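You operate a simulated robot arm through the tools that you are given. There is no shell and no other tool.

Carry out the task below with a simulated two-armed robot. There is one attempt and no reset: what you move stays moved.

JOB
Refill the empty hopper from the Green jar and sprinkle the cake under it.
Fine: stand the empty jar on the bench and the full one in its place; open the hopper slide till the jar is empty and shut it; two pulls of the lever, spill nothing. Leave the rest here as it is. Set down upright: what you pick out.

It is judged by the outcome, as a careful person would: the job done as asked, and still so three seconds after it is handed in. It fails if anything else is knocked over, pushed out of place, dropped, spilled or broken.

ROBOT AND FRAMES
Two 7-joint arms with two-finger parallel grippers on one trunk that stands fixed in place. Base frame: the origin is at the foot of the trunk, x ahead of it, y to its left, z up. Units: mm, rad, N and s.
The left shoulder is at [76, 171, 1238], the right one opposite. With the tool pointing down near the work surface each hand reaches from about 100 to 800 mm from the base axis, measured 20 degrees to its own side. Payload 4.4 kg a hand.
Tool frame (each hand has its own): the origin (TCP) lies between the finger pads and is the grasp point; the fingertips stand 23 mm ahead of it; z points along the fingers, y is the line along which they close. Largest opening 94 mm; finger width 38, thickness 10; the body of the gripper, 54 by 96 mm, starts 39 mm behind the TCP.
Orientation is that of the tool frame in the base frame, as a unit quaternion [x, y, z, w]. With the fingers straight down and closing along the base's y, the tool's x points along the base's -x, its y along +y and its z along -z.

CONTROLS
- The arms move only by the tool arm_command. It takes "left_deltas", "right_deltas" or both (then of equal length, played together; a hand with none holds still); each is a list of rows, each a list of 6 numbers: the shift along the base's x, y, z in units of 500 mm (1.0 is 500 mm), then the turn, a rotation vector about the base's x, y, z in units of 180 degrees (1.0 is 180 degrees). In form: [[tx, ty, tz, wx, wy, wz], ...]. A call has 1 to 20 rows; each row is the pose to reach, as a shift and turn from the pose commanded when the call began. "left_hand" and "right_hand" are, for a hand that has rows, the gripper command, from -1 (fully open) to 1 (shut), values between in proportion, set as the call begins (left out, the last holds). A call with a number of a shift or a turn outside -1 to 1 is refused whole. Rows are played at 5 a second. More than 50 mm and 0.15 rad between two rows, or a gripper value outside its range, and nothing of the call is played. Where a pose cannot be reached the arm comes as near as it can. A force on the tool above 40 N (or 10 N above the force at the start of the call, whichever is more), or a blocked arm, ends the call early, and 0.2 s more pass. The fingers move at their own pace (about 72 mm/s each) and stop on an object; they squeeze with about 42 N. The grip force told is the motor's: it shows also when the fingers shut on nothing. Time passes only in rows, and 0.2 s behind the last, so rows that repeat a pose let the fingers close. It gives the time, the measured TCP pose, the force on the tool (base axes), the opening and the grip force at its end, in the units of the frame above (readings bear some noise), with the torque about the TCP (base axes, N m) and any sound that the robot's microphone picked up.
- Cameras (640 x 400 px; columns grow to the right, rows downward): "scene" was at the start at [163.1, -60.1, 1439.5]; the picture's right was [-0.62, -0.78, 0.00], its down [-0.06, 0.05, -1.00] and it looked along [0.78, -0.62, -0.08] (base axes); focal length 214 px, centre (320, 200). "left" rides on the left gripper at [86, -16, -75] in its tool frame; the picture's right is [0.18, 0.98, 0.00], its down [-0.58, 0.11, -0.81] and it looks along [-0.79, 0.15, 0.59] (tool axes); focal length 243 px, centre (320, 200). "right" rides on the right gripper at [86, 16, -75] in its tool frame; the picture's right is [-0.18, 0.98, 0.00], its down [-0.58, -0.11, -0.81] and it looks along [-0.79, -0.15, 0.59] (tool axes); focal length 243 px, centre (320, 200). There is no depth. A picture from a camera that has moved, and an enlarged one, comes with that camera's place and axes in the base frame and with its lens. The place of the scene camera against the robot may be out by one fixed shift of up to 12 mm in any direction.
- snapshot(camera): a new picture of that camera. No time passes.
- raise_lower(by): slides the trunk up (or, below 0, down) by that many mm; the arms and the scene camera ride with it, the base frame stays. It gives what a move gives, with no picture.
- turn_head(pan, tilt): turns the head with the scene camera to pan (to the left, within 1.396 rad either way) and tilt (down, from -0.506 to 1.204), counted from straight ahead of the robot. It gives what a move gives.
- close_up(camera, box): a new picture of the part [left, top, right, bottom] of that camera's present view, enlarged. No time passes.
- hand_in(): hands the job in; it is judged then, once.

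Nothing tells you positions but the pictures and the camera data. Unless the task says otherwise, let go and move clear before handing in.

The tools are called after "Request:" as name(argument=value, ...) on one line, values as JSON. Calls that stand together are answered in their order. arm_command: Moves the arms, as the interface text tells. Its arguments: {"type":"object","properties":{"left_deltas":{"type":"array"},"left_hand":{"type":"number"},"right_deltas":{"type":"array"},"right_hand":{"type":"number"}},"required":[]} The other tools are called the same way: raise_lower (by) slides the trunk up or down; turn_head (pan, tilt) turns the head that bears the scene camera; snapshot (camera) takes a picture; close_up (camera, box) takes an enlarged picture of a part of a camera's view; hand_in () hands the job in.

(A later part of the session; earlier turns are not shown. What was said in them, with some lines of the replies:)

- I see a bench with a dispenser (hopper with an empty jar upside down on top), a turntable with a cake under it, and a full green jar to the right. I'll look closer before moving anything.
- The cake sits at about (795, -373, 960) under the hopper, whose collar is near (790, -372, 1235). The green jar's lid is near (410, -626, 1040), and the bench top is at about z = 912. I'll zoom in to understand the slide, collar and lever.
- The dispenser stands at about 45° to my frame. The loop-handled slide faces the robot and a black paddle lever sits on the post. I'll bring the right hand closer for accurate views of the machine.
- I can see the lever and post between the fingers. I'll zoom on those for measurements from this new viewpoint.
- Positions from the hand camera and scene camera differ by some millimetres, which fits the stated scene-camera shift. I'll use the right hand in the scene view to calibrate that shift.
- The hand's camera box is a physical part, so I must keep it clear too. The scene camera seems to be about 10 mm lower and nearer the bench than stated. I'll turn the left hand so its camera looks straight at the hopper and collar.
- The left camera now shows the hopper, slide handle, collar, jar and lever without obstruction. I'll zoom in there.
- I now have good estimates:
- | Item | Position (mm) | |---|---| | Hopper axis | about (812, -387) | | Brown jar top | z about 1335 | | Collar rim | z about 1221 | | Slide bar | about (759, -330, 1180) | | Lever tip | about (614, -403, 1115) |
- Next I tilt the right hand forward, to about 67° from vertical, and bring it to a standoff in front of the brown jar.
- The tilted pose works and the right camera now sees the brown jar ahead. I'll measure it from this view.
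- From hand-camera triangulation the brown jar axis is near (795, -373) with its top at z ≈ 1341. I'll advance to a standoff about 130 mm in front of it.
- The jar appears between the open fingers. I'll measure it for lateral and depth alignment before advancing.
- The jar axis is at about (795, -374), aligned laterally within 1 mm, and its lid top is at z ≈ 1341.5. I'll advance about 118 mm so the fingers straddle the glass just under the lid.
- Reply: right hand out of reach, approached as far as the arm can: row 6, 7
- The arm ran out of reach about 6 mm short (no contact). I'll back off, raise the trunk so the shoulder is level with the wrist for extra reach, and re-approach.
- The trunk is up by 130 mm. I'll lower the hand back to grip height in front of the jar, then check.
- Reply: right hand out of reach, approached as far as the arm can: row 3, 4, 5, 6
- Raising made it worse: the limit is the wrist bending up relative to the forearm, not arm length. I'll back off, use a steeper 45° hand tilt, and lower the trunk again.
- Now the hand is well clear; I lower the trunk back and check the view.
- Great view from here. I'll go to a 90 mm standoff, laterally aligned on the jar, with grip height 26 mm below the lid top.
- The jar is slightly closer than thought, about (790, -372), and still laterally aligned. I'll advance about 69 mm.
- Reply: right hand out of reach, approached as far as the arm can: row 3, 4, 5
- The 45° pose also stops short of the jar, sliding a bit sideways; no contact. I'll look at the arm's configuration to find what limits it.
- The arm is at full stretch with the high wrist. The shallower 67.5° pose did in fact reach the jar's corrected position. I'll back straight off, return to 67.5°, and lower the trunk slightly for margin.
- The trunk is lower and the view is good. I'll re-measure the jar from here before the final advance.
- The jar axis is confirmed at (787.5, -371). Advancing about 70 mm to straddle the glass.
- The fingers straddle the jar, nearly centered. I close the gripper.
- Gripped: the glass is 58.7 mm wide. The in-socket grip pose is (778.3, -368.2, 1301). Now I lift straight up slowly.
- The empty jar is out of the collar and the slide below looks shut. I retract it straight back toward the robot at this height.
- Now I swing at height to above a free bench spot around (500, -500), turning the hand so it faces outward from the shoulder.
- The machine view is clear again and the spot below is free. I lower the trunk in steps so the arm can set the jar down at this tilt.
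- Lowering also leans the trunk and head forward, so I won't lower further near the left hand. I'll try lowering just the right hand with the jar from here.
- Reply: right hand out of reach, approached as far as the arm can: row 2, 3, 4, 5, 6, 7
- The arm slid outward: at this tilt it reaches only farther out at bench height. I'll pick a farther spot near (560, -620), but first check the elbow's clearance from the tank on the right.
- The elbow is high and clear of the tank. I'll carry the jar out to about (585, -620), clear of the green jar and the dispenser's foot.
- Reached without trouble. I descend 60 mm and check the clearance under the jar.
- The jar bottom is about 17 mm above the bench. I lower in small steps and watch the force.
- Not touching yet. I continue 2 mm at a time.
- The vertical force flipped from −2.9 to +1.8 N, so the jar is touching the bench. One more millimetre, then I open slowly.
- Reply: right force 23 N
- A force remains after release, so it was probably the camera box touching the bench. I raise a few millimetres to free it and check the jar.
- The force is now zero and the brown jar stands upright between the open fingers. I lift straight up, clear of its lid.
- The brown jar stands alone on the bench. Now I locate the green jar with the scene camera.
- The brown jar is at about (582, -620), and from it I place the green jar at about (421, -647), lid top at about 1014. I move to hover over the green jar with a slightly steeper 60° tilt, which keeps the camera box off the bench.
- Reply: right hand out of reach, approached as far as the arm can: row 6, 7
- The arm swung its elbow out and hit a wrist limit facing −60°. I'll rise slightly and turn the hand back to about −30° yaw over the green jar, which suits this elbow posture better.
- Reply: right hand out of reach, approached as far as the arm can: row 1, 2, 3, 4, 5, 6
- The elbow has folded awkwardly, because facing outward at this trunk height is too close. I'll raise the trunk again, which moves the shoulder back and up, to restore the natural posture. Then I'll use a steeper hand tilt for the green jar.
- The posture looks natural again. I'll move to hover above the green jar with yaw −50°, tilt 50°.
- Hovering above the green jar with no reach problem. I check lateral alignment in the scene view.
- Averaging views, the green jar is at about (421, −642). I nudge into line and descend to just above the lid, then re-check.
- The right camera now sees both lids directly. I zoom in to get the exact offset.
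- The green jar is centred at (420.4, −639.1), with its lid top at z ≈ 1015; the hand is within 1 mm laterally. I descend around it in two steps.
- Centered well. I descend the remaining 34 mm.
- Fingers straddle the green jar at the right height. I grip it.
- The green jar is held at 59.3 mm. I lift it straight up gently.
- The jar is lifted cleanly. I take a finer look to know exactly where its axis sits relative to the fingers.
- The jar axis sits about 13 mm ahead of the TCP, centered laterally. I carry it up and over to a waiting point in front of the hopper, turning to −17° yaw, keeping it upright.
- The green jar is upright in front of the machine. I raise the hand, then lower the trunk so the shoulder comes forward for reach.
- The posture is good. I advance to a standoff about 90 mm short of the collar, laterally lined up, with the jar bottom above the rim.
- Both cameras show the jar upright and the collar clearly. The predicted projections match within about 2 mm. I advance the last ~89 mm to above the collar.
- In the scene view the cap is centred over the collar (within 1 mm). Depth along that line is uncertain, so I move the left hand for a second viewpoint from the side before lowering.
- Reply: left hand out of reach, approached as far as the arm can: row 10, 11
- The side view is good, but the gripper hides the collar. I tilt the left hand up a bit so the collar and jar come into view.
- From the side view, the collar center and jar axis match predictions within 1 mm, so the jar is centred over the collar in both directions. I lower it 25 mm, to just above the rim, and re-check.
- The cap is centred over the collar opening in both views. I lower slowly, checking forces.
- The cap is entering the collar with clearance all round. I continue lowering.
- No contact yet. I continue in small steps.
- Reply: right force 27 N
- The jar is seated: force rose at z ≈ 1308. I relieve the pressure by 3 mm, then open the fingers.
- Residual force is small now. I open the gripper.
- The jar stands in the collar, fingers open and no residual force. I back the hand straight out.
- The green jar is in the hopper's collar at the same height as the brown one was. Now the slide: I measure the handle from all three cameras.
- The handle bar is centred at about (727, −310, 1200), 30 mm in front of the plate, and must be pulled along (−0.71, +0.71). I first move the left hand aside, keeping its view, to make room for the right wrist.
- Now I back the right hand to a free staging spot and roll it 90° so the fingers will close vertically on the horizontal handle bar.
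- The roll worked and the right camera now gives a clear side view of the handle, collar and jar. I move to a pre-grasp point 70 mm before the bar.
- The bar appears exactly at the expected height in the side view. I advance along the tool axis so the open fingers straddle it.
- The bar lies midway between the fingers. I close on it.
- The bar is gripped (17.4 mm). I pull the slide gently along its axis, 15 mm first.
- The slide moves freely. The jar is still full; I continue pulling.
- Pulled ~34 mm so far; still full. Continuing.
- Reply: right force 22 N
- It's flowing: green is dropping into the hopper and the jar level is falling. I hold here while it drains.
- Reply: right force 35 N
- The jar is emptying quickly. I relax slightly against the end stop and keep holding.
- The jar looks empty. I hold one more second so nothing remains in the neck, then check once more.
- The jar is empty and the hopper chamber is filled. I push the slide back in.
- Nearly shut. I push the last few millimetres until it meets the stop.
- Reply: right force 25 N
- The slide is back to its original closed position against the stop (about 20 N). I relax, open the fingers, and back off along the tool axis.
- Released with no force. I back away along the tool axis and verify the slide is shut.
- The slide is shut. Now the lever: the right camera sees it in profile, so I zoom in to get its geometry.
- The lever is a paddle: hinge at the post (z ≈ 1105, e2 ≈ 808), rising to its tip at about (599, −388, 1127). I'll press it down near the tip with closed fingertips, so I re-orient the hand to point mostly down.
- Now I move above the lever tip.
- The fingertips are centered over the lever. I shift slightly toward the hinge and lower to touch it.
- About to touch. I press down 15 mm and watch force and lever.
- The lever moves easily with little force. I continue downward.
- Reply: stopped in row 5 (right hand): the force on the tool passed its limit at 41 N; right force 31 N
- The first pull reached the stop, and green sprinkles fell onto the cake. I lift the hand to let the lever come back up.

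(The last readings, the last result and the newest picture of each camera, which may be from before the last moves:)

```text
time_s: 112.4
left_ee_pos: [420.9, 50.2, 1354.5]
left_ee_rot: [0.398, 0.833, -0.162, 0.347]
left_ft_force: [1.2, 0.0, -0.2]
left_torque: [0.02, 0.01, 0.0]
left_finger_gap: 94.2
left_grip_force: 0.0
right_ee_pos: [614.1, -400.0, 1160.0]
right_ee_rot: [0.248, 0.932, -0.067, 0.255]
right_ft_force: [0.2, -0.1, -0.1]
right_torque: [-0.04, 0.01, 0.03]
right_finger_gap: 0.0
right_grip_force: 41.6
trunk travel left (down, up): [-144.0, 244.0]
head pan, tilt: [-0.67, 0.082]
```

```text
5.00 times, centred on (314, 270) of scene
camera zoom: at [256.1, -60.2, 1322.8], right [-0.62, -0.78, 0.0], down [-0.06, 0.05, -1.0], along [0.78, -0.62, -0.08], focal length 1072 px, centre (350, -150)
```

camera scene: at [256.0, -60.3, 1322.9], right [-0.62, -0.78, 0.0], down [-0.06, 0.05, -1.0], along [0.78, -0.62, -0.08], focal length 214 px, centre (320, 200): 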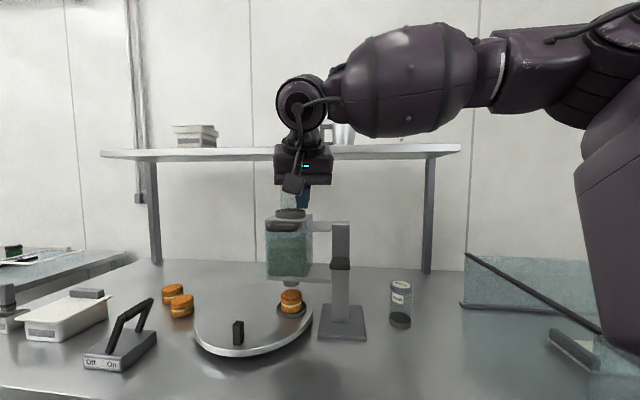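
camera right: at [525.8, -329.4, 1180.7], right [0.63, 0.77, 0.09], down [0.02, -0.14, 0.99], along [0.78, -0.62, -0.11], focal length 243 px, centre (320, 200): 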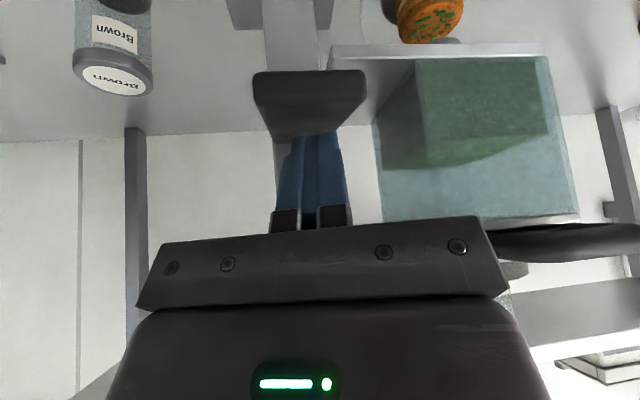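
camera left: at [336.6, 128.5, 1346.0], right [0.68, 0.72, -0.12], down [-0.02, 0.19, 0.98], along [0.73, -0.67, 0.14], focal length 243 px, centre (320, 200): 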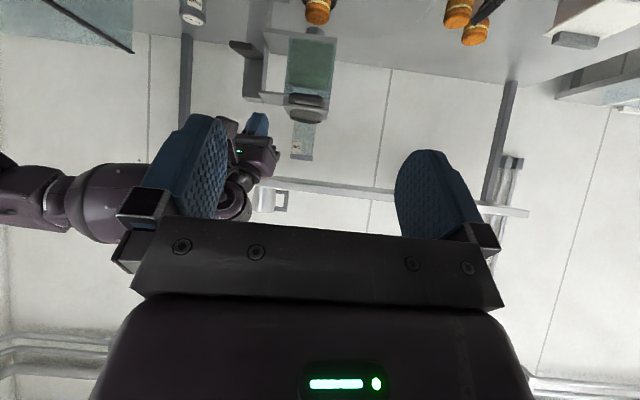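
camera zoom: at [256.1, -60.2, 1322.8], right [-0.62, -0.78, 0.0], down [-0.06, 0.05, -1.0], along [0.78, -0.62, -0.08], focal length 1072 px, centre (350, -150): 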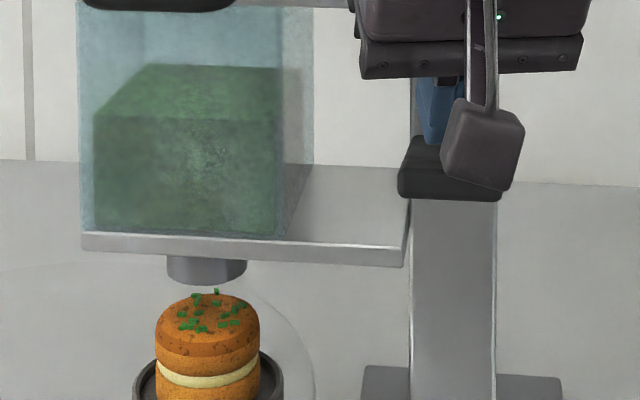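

The lever sprang back up on its own. I make the second pull the same way.

Request:
arm_command(right_deltas=[[0, 0, -0.02, 0, 0, 0], [0, 0, -0.04, 0, 0, 0], [0, 0, -0.055, 0, 0, 0], [0, 0, -0.07, 0, 0, 0], [0, 0, -0.08, 0, 0, 0], [0, 0, -0.09, 0, 0, 0], [0, 0, -0.098, 0, 0, 0], [0, 0, -0.1, 0, 0, 0], [0, 0, -0.1, 0, 0, 0]])

Request:
snapshot(camera="right")

Request:
close_up(camera="scene", box=[250, 230, 378, 310])

```text
time_s: 114.4
left_ee_pos: [418.0, 49.4, 1356.1]
left_ee_rot: [0.398, 0.833, -0.161, 0.349]
left_ft_force: [0.2, -0.6, 0.4]
left_torque: [0.04, 0.01, 0.02]
left_finger_gap: 94.0
left_grip_force: 0.0
right_ee_pos: [611.6, -400.5, 1113.3]
right_ee_rot: [0.249, 0.931, -0.068, 0.258]
right_ft_force: [4.3, -5.6, 33.5]
right_torque: [-0.22, 0.05, 0.05]
right_finger_gap: 0.0
right_grip_force: 41.9
trunk travel left (down, up): [-144.0, 244.0]
head pan, tilt: [-0.67, 0.082]
```

```text
taken
camera right: at [523.4, -330.3, 1133.8], right [0.63, 0.77, 0.1], down [0.02, -0.14, 0.99], along [0.78, -0.62, -0.1], focal length 243 px, centre (320, 200)
```

right: 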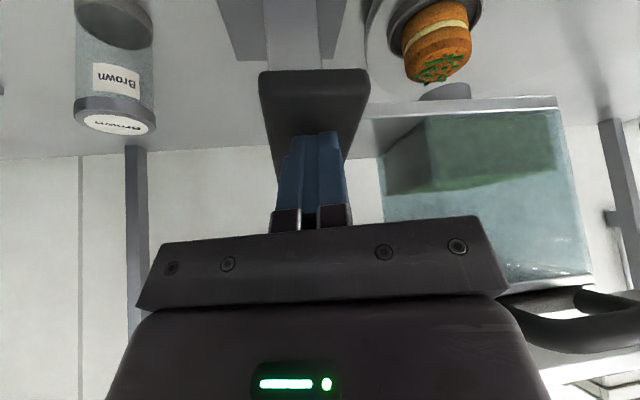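

```text
5.00 times, centred on (314, 270) of scene
camera zoom: at [253.7, -59.2, 1323.9], right [-0.62, -0.78, 0.0], down [-0.06, 0.05, -1.0], along [0.78, -0.62, -0.08], focal length 1072 px, centre (350, -150)
```

zoom: 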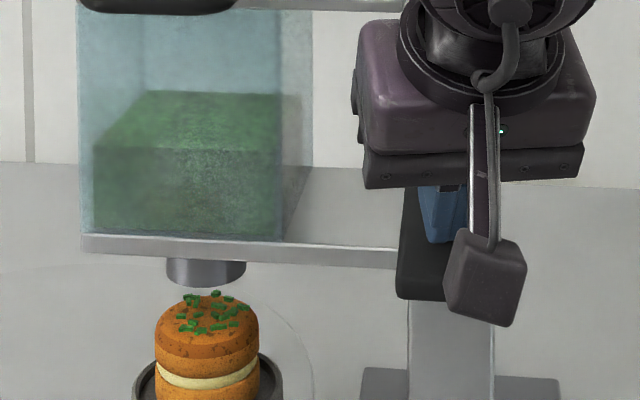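

The second pull reached the stop, with more sprinkles on the cake and a lower hopper level. I lift off and let the lever return.

Request:
arm_command(right_deltas=[[0, 0, 0.012, 0, 0, 0], [0, 0, 0.03, 0, 0, 0], [0, 0, 0.05, 0, 0, 0], [0, 0, 0.07, 0, 0, 0], [0, 0, 0.1, 0, 0, 0], [0, 0, 0.14, 0, 0, 0], [0, 0, 0.18, 0, 0, 0], [0, 0, 0.18, 0, 0, 0]])

Request:
snapshot(camera="right")

Request:
close_up(camera="scene", box=[230, 220, 422, 340])

Request:
close_up(camera="left", box=[180, 0, 380, 170])

```text
time_s: 116.2
left_ee_pos: [421.2, 50.1, 1353.9]
left_ee_rot: [0.398, 0.834, -0.161, 0.347]
left_ft_force: [-0.6, -0.3, -0.5]
left_torque: [-0.06, -0.02, 0.0]
left_finger_gap: 93.9
left_grip_force: 0.0
right_ee_pos: [615.3, -401.4, 1200.2]
right_ee_rot: [0.25, 0.932, -0.068, 0.254]
right_ft_force: [-0.2, -0.3, -0.5]
right_torque: [0.0, 0.03, -0.04]
right_finger_gap: 0.0
right_grip_force: 42.1
trunk travel left (down, up): [-144.0, 244.0]
head pan, tilt: [-0.67, 0.082]
```

```text
taken
camera right: at [527.1, -331.6, 1220.3], right [0.63, 0.77, 0.09], down [0.03, -0.14, 0.99], along [0.78, -0.62, -0.11], focal length 243 px, centre (320, 200)
```

right: 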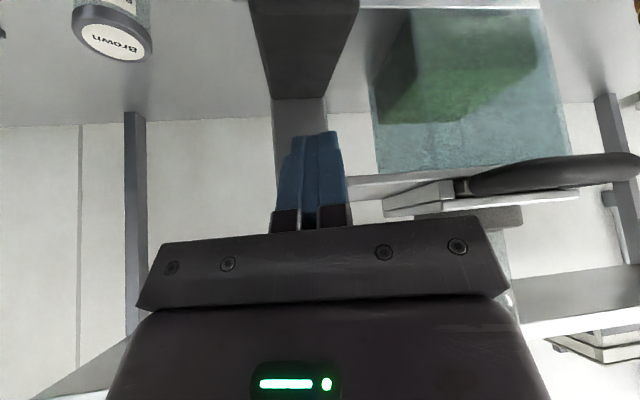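

```text
3.33 times, centred on (326, 280) of scene
camera zoom: at [256.4, -60.3, 1322.7], right [-0.62, -0.78, 0.0], down [-0.06, 0.05, -1.0], along [0.78, -0.62, -0.08], focal length 715 px, centre (300, -67)
```

zoom: 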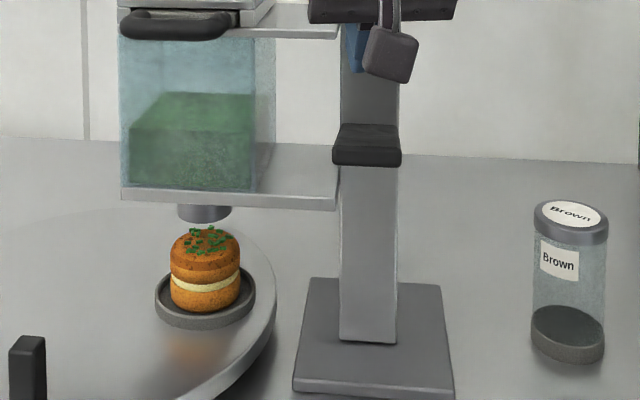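

```text
2.35 times, centred on (280, 85) of left
camera zoom: at [337.1, 128.5, 1345.8], right [0.68, 0.72, -0.12], down [-0.02, 0.19, 0.98], along [0.73, -0.67, 0.14], focal length 571 px, centre (414, 471)
```

zoom: 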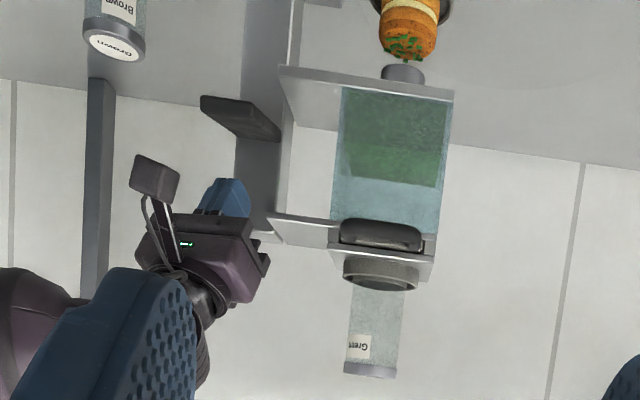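

The lever is back up, the cake is sprinkled, and nothing is spilled. I move the right hand clear and do a final check.

Request:
arm_command(right_deltas=[[-0.03, 0.02, 0.05, 0, 0, 0], [-0.08, 0.04, 0.1, 0, 0, 0], [-0.14, 0.06, 0.15, 0, 0, 0], [-0.2, 0.08, 0.2, 0, 0, 0], [-0.26, 0.09, 0.24, 0, 0, 0], [-0.32, 0.09, 0.26, 0, 0, 0], [-0.32, 0.09, 0.26, 0, 0, 0]], right_hand=-1)

Request:
snapshot(camera="scene")

Request:
close_up(camera="scene", box=[256, 205, 336, 255])

Request:
close_up(camera="scene", box=[240, 270, 352, 350])

```text
time_s: 117.8
left_ee_pos: [421.4, 49.7, 1354.4]
left_ee_rot: [0.399, 0.833, -0.162, 0.347]
left_ft_force: [0.4, -0.4, 0.2]
left_torque: [0.01, 0.01, 0.01]
left_finger_gap: 94.1
left_grip_force: 0.0
right_ee_pos: [450.8, -355.9, 1328.9]
right_ee_rot: [0.248, 0.932, -0.068, 0.254]
right_ft_force: [0.7, 0.7, -0.4]
right_torque: [0.03, -0.01, 0.01]
right_finger_gap: 94.0
right_grip_force: 0.1
trunk travel left (down, up): [-144.0, 244.0]
head pan, tilt: [-0.67, 0.082]
```

```text
taken
camera scene: at [256.3, -59.8, 1322.7], right [-0.62, -0.78, 0.0], down [-0.06, 0.05, -1.0], along [0.78, -0.62, -0.08], focal length 214 px, centre (320, 200)
```

scene: 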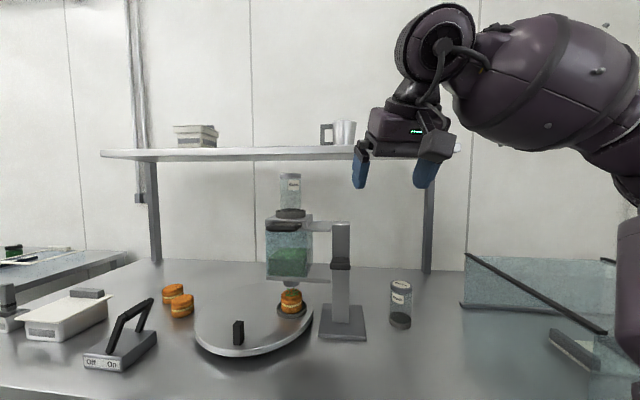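

```text
8.00 times, centred on (296, 230) of scene
camera zoom: at [256.3, -59.8, 1322.7], right [-0.62, -0.78, 0.0], down [-0.06, 0.05, -1.0], along [0.78, -0.62, -0.08], focal length 1716 px, centre (512, -40)
```

zoom: 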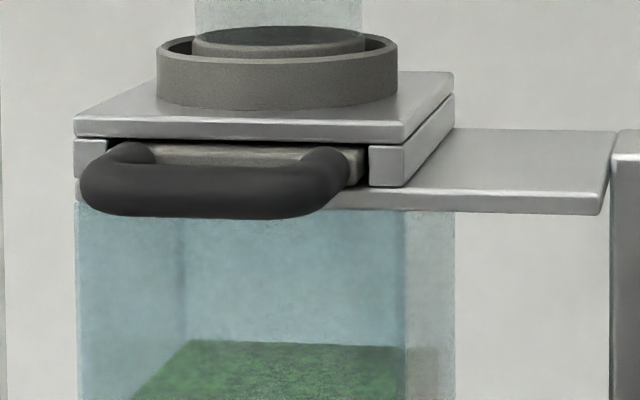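

```text
5.00 times, centred on (296, 310) of scene
camera zoom: at [256.3, -59.8, 1322.7], right [-0.62, -0.78, 0.0], down [-0.06, 0.05, -1.0], along [0.78, -0.62, -0.08], focal length 1072 px, centre (440, -350)
```

zoom: 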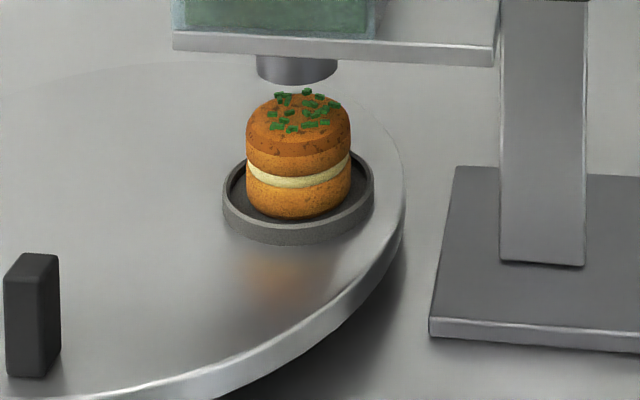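

Everything checks out:
- **Slide:** shut, with the handle exactly where it was at the start.
- **Jars:** the green jar is empty and in the collar; the brown jar stands upright on the bench.
- **Cake and lever:** the cake got two doses of sprinkles, and the lever is back up.
- **Surroundings:** I see nothing spilled or displaced, and both hands are clear.

I hand the job in.

Request:
hand_in()

```text
The job is handed in.
```

The hopper is refilled from the Green jar and the cake under it is sprinkled; the job is handed in, with no verdict shown yet.

- **Jars:** the empty Brown jar stands upright on the bench, about 160 mm from where the Green jar stood. The Green jar is in its place on the hopper, now empty.
- **Slide:** I held it open until the Green jar looked empty, then pushed it back until it met its stop, in its starting position.
- **Lever:** I pulled it twice, to the stop each time. Green sprinkles landed on the cake after each pull, and the lever sprang back up on its own.
- **Spills:** the final pictures show nothing spilled and nothing else on the bench moved.

While I set the Brown jar down, the right hand's camera box pressed lightly on the bench (about 20 N). I raised the hand straight away and saw no mark or movement from it.
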